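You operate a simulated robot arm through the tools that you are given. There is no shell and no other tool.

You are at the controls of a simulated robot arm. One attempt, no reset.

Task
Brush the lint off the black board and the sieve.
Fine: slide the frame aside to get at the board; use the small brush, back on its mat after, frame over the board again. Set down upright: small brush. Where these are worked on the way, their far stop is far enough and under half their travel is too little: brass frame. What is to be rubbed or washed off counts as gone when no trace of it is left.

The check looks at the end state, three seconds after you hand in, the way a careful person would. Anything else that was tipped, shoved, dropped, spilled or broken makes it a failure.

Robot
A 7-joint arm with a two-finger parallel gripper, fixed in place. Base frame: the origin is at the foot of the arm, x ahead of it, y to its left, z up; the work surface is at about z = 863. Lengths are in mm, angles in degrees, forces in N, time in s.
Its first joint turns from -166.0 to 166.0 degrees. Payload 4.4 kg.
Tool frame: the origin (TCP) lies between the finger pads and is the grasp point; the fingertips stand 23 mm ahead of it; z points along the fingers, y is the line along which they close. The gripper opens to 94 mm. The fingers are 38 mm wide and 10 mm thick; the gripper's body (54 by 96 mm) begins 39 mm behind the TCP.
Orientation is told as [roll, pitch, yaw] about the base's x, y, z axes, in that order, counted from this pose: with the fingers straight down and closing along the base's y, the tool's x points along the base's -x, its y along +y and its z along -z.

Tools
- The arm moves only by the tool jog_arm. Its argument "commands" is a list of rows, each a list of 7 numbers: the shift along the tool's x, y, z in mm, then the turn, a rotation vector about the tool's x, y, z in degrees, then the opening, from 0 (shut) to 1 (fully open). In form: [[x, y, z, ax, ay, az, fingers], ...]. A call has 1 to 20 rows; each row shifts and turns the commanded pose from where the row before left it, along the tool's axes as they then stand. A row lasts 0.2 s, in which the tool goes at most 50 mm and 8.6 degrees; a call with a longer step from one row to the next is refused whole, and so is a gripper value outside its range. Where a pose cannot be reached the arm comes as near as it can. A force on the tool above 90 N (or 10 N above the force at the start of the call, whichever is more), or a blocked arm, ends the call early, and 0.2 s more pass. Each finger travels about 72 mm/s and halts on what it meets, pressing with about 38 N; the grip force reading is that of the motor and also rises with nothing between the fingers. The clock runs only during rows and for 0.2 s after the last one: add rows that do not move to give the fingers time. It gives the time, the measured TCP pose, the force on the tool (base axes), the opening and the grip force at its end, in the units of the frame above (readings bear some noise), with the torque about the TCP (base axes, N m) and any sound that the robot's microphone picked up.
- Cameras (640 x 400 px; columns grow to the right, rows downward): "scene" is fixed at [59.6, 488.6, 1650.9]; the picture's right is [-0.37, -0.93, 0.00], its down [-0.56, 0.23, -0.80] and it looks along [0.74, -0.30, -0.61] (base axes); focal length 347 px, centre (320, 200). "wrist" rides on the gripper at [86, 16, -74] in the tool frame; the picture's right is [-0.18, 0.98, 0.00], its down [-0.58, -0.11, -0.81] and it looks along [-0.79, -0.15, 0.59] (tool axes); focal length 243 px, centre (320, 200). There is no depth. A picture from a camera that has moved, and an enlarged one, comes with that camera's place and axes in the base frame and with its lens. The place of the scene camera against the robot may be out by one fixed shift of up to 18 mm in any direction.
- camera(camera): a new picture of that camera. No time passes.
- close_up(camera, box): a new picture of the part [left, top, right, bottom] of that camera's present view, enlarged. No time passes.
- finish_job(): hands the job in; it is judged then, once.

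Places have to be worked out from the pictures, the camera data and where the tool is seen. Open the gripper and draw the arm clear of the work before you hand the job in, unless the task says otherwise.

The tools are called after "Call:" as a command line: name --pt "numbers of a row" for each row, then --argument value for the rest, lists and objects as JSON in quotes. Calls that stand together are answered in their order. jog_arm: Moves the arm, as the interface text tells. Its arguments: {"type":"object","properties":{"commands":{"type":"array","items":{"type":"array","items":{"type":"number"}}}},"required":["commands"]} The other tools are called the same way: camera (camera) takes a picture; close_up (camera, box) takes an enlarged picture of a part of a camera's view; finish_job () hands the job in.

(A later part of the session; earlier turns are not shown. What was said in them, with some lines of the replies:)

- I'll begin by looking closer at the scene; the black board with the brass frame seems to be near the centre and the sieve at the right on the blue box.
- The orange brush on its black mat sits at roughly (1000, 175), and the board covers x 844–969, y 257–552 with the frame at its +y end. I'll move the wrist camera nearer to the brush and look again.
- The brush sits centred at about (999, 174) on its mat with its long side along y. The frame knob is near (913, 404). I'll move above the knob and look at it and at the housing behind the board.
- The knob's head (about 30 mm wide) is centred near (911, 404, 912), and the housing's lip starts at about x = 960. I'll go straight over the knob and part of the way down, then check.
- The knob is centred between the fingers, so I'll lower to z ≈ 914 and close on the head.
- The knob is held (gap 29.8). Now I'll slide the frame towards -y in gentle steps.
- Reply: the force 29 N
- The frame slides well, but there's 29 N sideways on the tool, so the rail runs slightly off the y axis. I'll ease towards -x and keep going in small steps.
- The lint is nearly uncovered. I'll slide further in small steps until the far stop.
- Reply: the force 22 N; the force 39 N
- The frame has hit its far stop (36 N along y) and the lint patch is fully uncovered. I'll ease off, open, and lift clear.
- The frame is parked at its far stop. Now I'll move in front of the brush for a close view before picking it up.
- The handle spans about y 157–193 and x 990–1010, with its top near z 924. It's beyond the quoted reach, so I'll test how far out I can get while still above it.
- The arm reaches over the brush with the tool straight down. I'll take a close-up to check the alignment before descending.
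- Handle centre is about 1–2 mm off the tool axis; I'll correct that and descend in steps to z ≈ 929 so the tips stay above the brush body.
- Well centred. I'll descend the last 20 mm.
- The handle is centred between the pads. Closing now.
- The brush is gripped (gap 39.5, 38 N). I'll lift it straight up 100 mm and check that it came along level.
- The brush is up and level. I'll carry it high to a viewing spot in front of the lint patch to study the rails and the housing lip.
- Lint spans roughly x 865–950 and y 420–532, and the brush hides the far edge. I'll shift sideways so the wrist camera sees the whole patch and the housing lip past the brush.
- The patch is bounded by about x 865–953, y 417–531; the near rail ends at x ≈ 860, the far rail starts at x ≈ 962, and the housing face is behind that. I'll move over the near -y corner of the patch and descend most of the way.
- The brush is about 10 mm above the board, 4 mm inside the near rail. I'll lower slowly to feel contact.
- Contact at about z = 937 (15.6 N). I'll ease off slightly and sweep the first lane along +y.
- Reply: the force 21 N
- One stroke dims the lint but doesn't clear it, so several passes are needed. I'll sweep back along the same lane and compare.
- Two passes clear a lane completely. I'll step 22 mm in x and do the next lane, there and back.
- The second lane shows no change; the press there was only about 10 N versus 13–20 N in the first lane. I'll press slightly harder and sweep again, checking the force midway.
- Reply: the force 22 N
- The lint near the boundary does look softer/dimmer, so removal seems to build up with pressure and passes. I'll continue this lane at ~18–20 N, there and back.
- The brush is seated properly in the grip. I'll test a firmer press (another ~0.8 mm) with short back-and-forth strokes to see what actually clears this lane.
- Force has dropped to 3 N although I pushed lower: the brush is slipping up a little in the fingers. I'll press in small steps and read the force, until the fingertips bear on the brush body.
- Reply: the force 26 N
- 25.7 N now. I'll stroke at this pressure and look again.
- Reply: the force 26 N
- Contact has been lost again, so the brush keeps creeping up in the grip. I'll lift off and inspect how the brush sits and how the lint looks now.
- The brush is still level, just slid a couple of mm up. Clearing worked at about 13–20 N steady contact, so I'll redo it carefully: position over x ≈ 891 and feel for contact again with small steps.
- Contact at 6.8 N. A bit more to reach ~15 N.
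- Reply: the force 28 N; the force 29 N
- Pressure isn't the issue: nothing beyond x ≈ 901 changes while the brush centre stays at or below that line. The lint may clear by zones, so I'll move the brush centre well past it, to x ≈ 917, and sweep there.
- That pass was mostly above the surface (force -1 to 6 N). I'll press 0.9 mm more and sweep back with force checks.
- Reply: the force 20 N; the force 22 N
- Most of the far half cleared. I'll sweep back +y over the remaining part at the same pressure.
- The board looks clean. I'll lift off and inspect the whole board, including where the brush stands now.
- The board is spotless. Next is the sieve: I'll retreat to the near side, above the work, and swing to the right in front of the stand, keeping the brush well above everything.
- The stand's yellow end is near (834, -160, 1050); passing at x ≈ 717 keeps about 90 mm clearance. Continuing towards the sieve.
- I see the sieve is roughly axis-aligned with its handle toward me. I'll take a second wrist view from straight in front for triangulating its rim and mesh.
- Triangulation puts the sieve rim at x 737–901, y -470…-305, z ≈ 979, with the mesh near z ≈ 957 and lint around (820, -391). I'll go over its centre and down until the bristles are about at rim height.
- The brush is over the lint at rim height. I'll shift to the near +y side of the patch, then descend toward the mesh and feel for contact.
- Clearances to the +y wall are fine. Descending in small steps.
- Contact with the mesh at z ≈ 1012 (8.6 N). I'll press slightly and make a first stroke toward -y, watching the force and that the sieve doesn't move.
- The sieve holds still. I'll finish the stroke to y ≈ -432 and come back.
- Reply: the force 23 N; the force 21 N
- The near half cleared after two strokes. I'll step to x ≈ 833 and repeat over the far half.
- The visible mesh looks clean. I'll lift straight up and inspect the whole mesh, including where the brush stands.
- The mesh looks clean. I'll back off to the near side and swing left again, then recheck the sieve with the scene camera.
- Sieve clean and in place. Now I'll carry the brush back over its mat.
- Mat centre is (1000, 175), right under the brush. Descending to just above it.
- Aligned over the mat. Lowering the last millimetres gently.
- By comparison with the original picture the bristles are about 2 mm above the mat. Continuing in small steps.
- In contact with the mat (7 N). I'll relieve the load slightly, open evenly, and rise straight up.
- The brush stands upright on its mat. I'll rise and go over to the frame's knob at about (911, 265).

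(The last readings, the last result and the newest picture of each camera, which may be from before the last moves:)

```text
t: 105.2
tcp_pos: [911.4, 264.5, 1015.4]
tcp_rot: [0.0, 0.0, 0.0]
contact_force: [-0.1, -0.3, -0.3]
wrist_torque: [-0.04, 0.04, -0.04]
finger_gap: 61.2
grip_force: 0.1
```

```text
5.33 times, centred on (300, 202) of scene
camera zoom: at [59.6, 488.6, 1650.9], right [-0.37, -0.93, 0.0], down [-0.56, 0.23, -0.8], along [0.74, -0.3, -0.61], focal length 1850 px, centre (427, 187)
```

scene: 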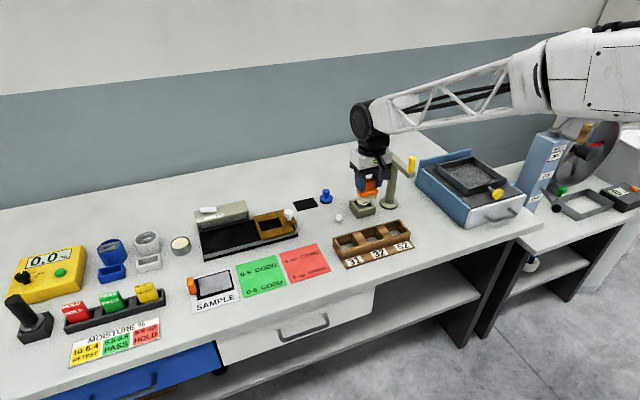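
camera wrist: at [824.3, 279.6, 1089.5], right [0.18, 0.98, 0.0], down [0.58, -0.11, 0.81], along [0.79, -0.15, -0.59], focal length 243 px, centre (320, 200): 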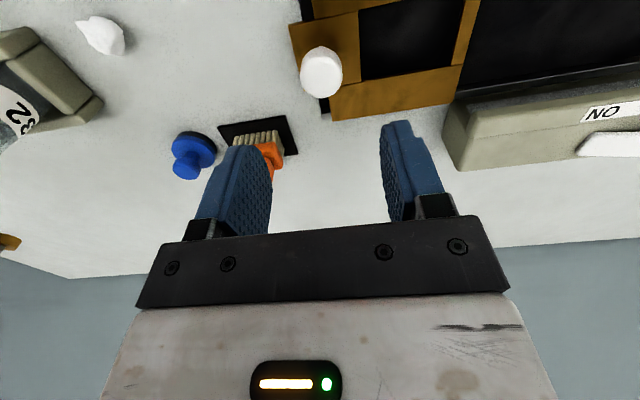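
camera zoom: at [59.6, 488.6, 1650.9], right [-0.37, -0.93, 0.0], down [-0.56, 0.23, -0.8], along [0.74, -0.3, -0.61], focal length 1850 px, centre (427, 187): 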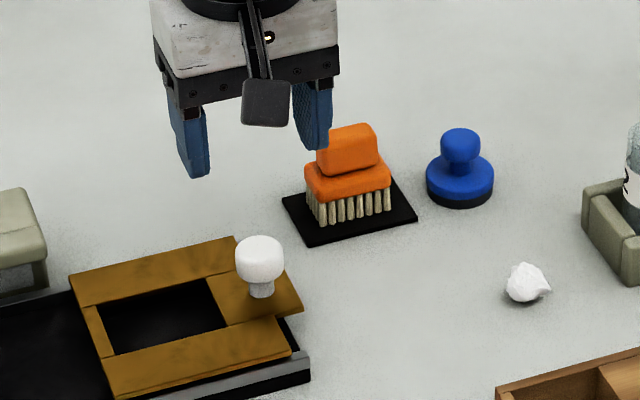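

The knob is right under the gripper. I'll descend onto it and close.

Call:
jog_arm --pt "0 0 30 0 0 0 0.65" --pt "0 0 30 0 0 0 0.65" --pt "0 0 20 0 0 0 0.65" --pt "0 0 12 0 0 0 0.65" --pt "0 0 8 0 0 0 0.65" --pt "0 0 0 0 0 0 0.65" --pt "0 0 0 0 0 0 0.4" --pt "0 0 0 0 0 0 0.2" --pt "0 0 0 0 0 0 0.2" --pt "0 0 0 0 0 0 0.2"

Call:
camera --camera "wrist"

```text
t: 107.4
tcp_pos: [913.4, 265.0, 915.4]
tcp_rot: [0.0, 0.0, 0.0]
contact_force: [2.8, 15.1, -2.7]
wrist_torque: [-0.24, -0.28, 0.04]
finger_gap: 29.8
grip_force: 44.9
```

```text
taken
camera wrist: at [826.1, 280.0, 989.1], right [0.18, 0.98, 0.0], down [0.58, -0.11, 0.81], along [0.79, -0.15, -0.59], focal length 243 px, centre (320, 200)
```

wrist: 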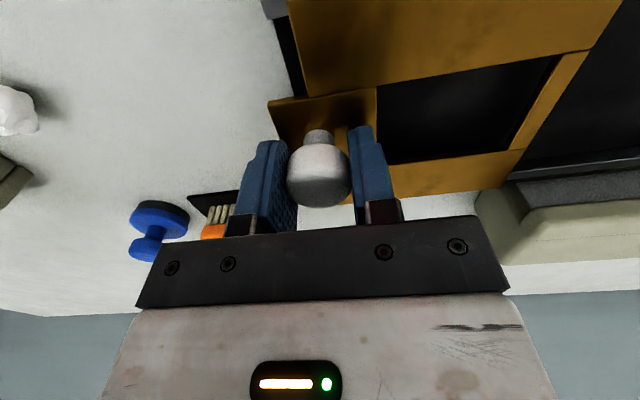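

Knob held. Sliding the frame back toward +y in moderate steps.

Call:
jog_arm --pt "0 6 0 0 0 0 0.2" --pt "0 12 0 0 0 0 0.2" --pt "0 12 0 0 0 0 0.2" --pt "0 12 0 0 0 0 0.2" --pt "0 0 0 0 0 0 0.2"

```text
t: 108.6
tcp_pos: [913.1, 305.8, 915.5]
tcp_rot: [-0.1, 0.0, 0.0]
contact_force: [-12.1, 0.2, 9.2]
wrist_torque: [-0.37, -0.33, 0.13]
finger_gap: 29.7
grip_force: 45.2
```

Call:
jog_arm --pt "0.3 12 0 0 0 0 0.2" --pt "0 12 0 0 0 0 0.2" --pt "0 12 0 0 0 0 0.2" --pt "0 12 0 0 0 0 0.2" --pt "0 0 0 0 0 0 0.2"

```text
t: 109.8
tcp_pos: [911.8, 354.3, 913.7]
tcp_rot: [0.0, 0.0, 0.0]
contact_force: [29.5, -1.0, 7.4]
wrist_torque: [-0.27, -0.13, 0.02]
finger_gap: 30.1
grip_force: 45.0
```

There's a 30 N side load in +x; I'll follow it by 0.7 mm and continue.

Call:
jog_arm --pt "-0.7 0 0 0 0 0 0.2" --pt "-0.1 10 0 0 0 0 0.2" --pt "-0.1 10 0 0 0 0 0.2" --pt "0 0 0 0 0 0 0.2"

Call:
camera --camera "wrist"

Call:
close_up --camera "scene" --box '[180, 170, 340, 270]'

```text
t: 110.8
tcp_pos: [911.8, 374.2, 915.3]
tcp_rot: [0.0, 0.0, 0.1]
contact_force: [11.4, -0.9, 13.1]
wrist_torque: [-0.27, -0.18, 0.14]
finger_gap: 29.7
grip_force: 45.0
```

```text
taken
camera wrist: at [824.9, 389.2, 988.7], right [0.18, 0.98, 0.0], down [0.58, -0.11, 0.81], along [0.79, -0.15, -0.59], focal length 243 px, centre (320, 200)
```

wrist: 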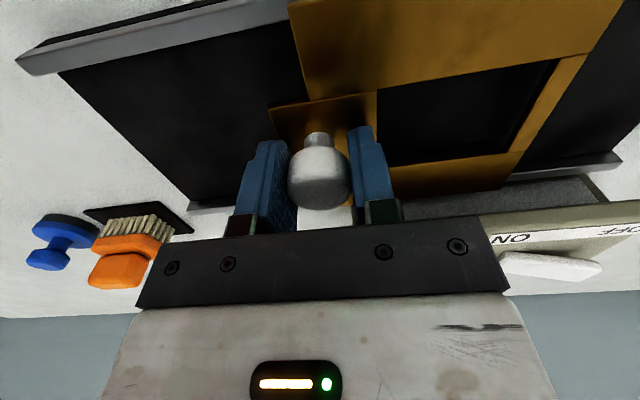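

```text
4.00 times, centred on (260, 220) of scene
camera zoom: at [59.6, 488.6, 1650.9], right [-0.37, -0.93, 0.0], down [-0.56, 0.23, -0.8], along [0.74, -0.3, -0.61], focal length 1387 px, centre (560, 120)
```

zoom: 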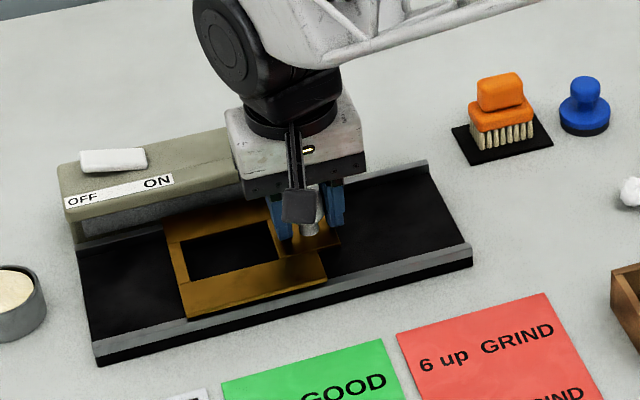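

About 30 mm remain to the original place (knob y ≈ 404.5). Continuing.

Call:
jog_arm --pt "-0.2 10 0 0 0 0 0.2" --pt "0 10 0 0 0 0 0.2" --pt "0 6 0 0 0 0 0.2" --pt "0 0 0 0 0 0 0.2"

Call:
jog_arm --pt "0 2 0 0 0 0 0.2" --pt "0 2 0 0 0 0 0.2" --pt "0 0 0 0 0 0 0.2"

Call:
close_up --camera "scene" --box '[180, 170, 340, 270]'

```text
t: 111.8
tcp_pos: [912.2, 400.0, 913.9]
tcp_rot: [0.0, 0.0, 0.1]
contact_force: [-24.7, 1.3, 16.4]
wrist_torque: [0.26, 0.22, -0.01]
finger_gap: 29.9
grip_force: 44.7
```

```text
t: 112.6
tcp_pos: [912.7, 404.7, 914.0]
tcp_rot: [0.1, 0.0, -0.1]
contact_force: [-3.5, -1.3, 6.8]
wrist_torque: [0.23, 0.43, -0.03]
finger_gap: 29.8
grip_force: 44.8
```

```text
4.00 times, centred on (260, 220) of scene
camera zoom: at [59.6, 488.6, 1650.9], right [-0.37, -0.93, 0.0], down [-0.56, 0.23, -0.8], along [0.74, -0.3, -0.61], focal length 1387 px, centre (560, 120)
```

zoom: 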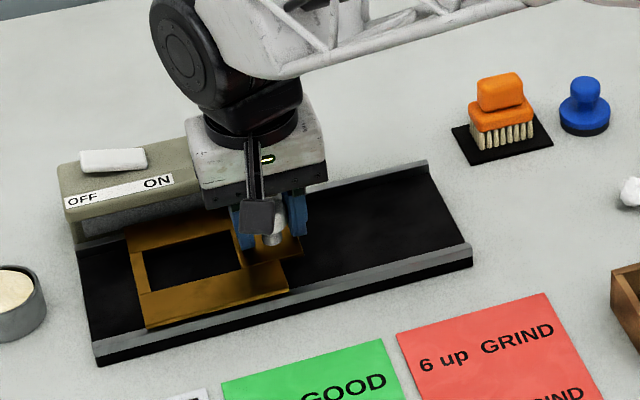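

The frame is back where it began in the picture. I'll nudge 1 mm to feel whether its stop is there.

Call:
jog_arm --pt "0 0.8 0 0 0 0 0.2" --pt "0 0 0 0 0 0 0.2"

```text
t: 113.2
tcp_pos: [912.5, 404.1, 913.7]
tcp_rot: [-0.1, 0.1, 0.0]
contact_force: [6.2, -1.3, -1.9]
wrist_torque: [0.26, -0.7, -0.08]
finger_gap: 29.9
grip_force: 44.5
```

Call:
jog_arm --pt "0 0.8 0 0 0 0 0.2" --pt "0 0 0 0 0 0 0.2"

Call:
close_up --camera "scene" --box '[190, 200, 290, 262]'

```text
t: 113.8
tcp_pos: [913.2, 404.0, 913.1]
tcp_rot: [0.0, 0.1, 0.0]
contact_force: [4.4, -12.4, -9.4]
wrist_torque: [0.3, -1.16, 0.01]
finger_gap: 29.7
grip_force: 45.0
```

```text
6.40 times, centred on (240, 231) of scene
camera zoom: at [59.6, 488.6, 1650.9], right [-0.37, -0.93, 0.0], down [-0.56, 0.23, -0.8], along [0.74, -0.3, -0.61], focal length 2220 px, centre (832, 2)
```

zoom: 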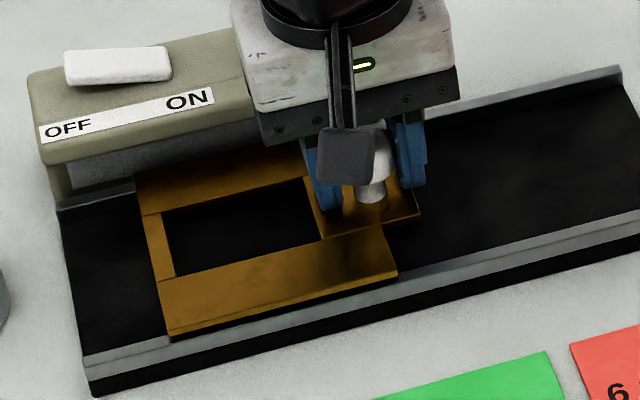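

Now the stop is felt (12 N). I'll relax slightly, open the fingers, and lift straight up.

Call:
jog_arm --pt "0 -0.4 0 0 0 0 0.2" --pt "0 0 0 0 0 0 0.5" --pt "0 0 0 0 0 0 0.65" --pt "0 0 0 0 0 0 0.65" --pt "0 0 -20 0 0 0 0.65" --pt "0 0 -40 0 0 0 0.65" --pt "0 0 -40 0 0 0 0.65" --pt "0 0 0 0 0 0 0.65"

Call:
camera --camera "wrist"

Call:
close_up --camera "scene" --box '[180, 170, 340, 270]'

```text
t: 115.6
tcp_pos: [913.6, 406.3, 1014.8]
tcp_rot: [-0.1, 0.0, -0.1]
contact_force: [-0.2, -0.3, -0.1]
wrist_torque: [0.01, 0.0, -0.02]
finger_gap: 61.4
grip_force: 0.1
```

```text
taken
camera wrist: at [826.2, 421.8, 1088.6], right [0.18, 0.98, 0.0], down [0.58, -0.11, 0.81], along [0.79, -0.15, -0.59], focal length 243 px, centre (320, 200)
```

wrist: 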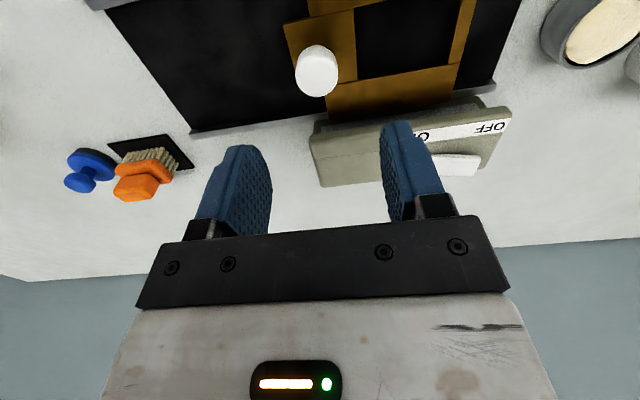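

```text
4.00 times, centred on (260, 220) of scene
camera zoom: at [59.6, 488.6, 1650.9], right [-0.37, -0.93, 0.0], down [-0.56, 0.23, -0.8], along [0.74, -0.3, -0.61], focal length 1387 px, centre (560, 120)
```

zoom: 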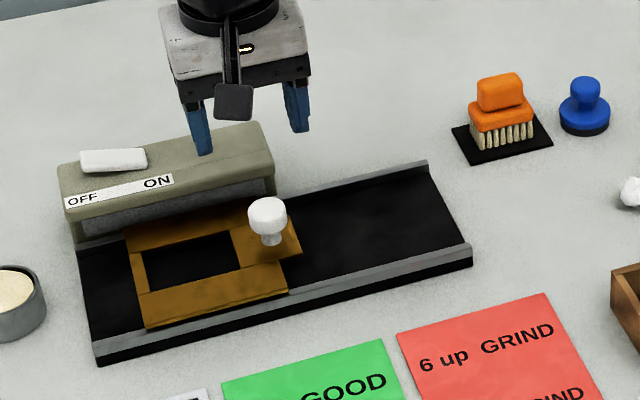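

The frame is back, the window shows clean black board, and the brush stands on its mat. I'll draw the arm up and back, fully open, and take a final look.

Call:
jog_arm --pt "20 0 -40 0 0 0 1" --pt "30 0 -40 0 0 0 1" --pt "30 0 -40 0 0 0 1" --pt "30 0 -40 0 0 0 1" --pt "30 0 -40 0 0 0 1" --pt "20 0 -30 0 0 0 1" --pt "0 0 0 0 0 0 1"

Call:
camera --camera "scene"

Call:
camera --camera "wrist"

Call:
close_up --camera "scene" --box '[190, 195, 290, 257]'

Call:
close_up --camera "scene" --box '[430, 150, 510, 200]'

Call:
close_up --camera "scene" --box '[280, 170, 350, 214]'

```text
t: 117.2
tcp_pos: [752.7, 404.8, 1245.3]
tcp_rot: [0.0, -0.1, 0.0]
contact_force: [0.3, -0.3, -0.2]
wrist_torque: [-0.02, 0.0, -0.01]
finger_gap: 94.0
grip_force: 0.1
```

```text
taken
```

scene: 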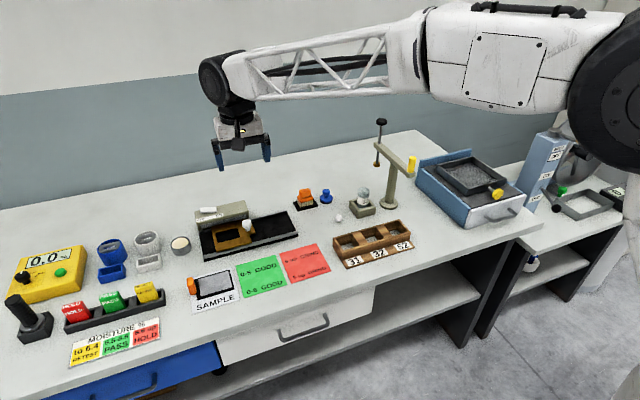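

```text
taken
camera wrist: at [665.7, 420.7, 1319.5], right [0.18, 0.98, 0.0], down [0.58, -0.11, 0.81], along [0.79, -0.15, -0.59], focal length 243 px, centre (320, 200)
```

wrist: 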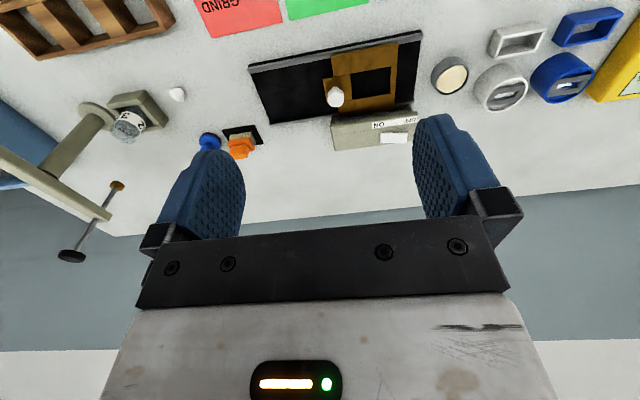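

```text
6.40 times, centred on (240, 226) of scene
camera zoom: at [59.6, 488.6, 1650.9], right [-0.37, -0.93, 0.0], down [-0.56, 0.23, -0.8], along [0.74, -0.3, -0.61], focal length 2220 px, centre (832, 34)
```

zoom: 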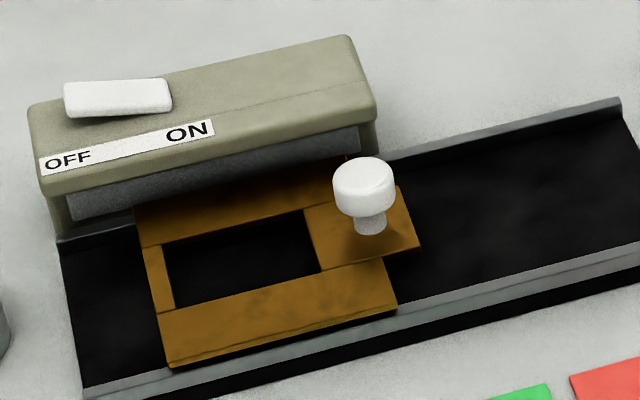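

```text
8.00 times, centred on (470, 175) of scene
camera zoom: at [59.6, 488.6, 1650.9], right [-0.37, -0.93, 0.0], down [-0.56, 0.23, -0.8], along [0.74, -0.3, -0.61], focal length 2775 px, centre (-880, 400)
```

zoom: 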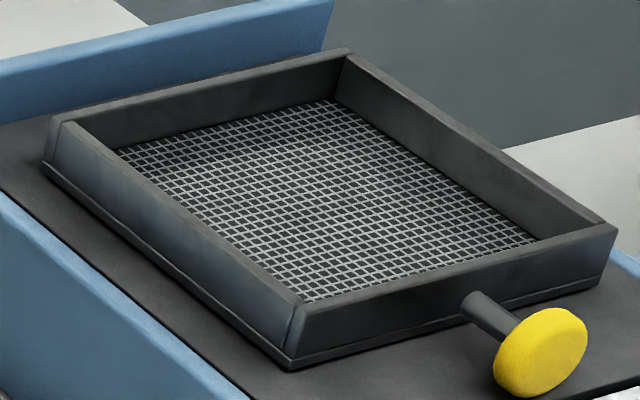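

```text
9.09 times, centred on (315, 192) of scene
camera zoom: at [59.6, 488.6, 1650.9], right [-0.37, -0.93, 0.0], down [-0.56, 0.23, -0.8], along [0.74, -0.3, -0.61], focal length 3153 px, centre (366, 273)
```

zoom: 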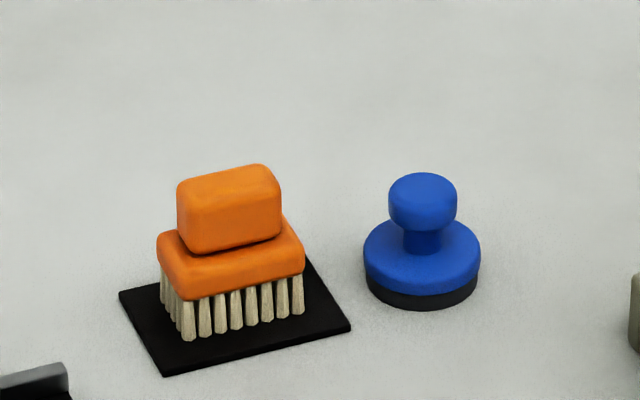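

Everything looks right; one last magnified check for faint residue on the mesh and the board window before handing in.

Call:
close_up --camera "scene" --box '[448, 160, 488, 185]'

Call:
close_up --camera "wrist" --box '[320, 30, 430, 110]'

Call:
close_up --camera "scene" --box '[195, 220, 245, 252]'

```text
16.00 times, centred on (468, 172) of scene
camera zoom: at [59.6, 488.6, 1650.9], right [-0.37, -0.93, 0.0], down [-0.56, 0.23, -0.8], along [0.74, -0.3, -0.61], focal length 5550 px, centre (-2048, 640)
```

zoom: 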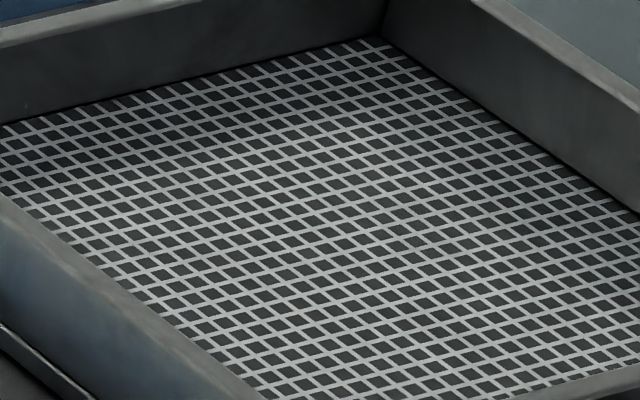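

```text
5.00 times, centred on (375, 70) of wrist
camera zoom: at [665.7, 420.7, 1319.5], right [0.18, 0.98, 0.0], down [0.58, -0.11, 0.81], along [0.79, -0.15, -0.59], focal length 1213 px, centre (45, 850)
```

zoom: 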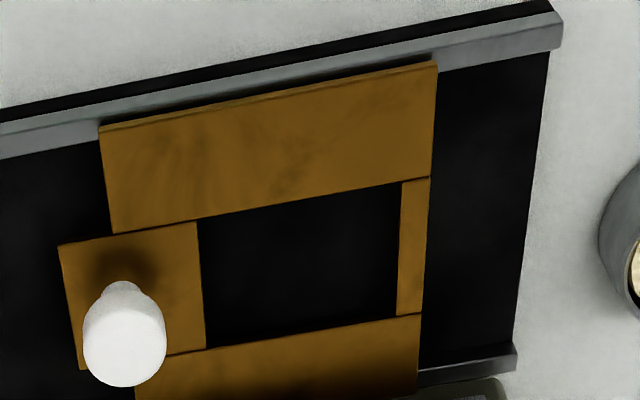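

```text
12.50 times, centred on (220, 236) of scene
camera zoom: at [59.6, 488.6, 1650.9], right [-0.37, -0.93, 0.0], down [-0.56, 0.23, -0.8], along [0.74, -0.3, -0.61], focal length 4336 px, centre (1570, -250)
```

zoom: 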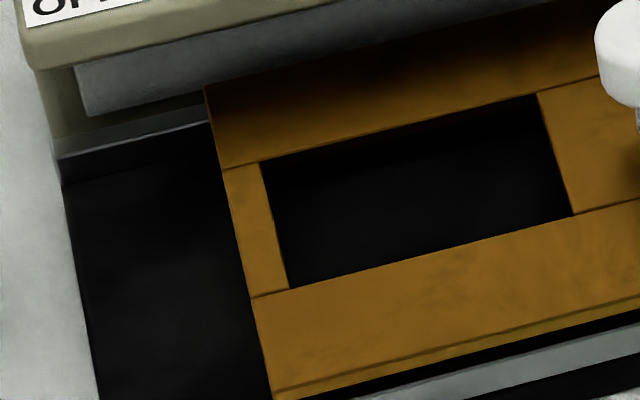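

The mesh and board show no lint. The brush stands upright on its mat, the frame is back at its starting stop, and the open arm is clear of the work, so I'm handing in the job.

Call:
finish_job

```text
The job is handed in.
```

The lint is off both the black board and the sieve, and I've handed the job in. In the last magnified pictures I could see no trace of lint on either one.

- **Frame:** I slid it to its far stop to get at the board, then back until I felt its starting stop. It sits where it began.
- **Brush:** it is standing upright on its mat. It slipped about 4 mm up in the gripper while I pressed on the board, which didn't affect the cleaning or setting it down.
- **Surroundings:** I saw nothing else moved or tipped, and the sieve stayed in place while I brushed it.
- **Arm:** it is drawn up and clear of the work, with the gripper fully open.
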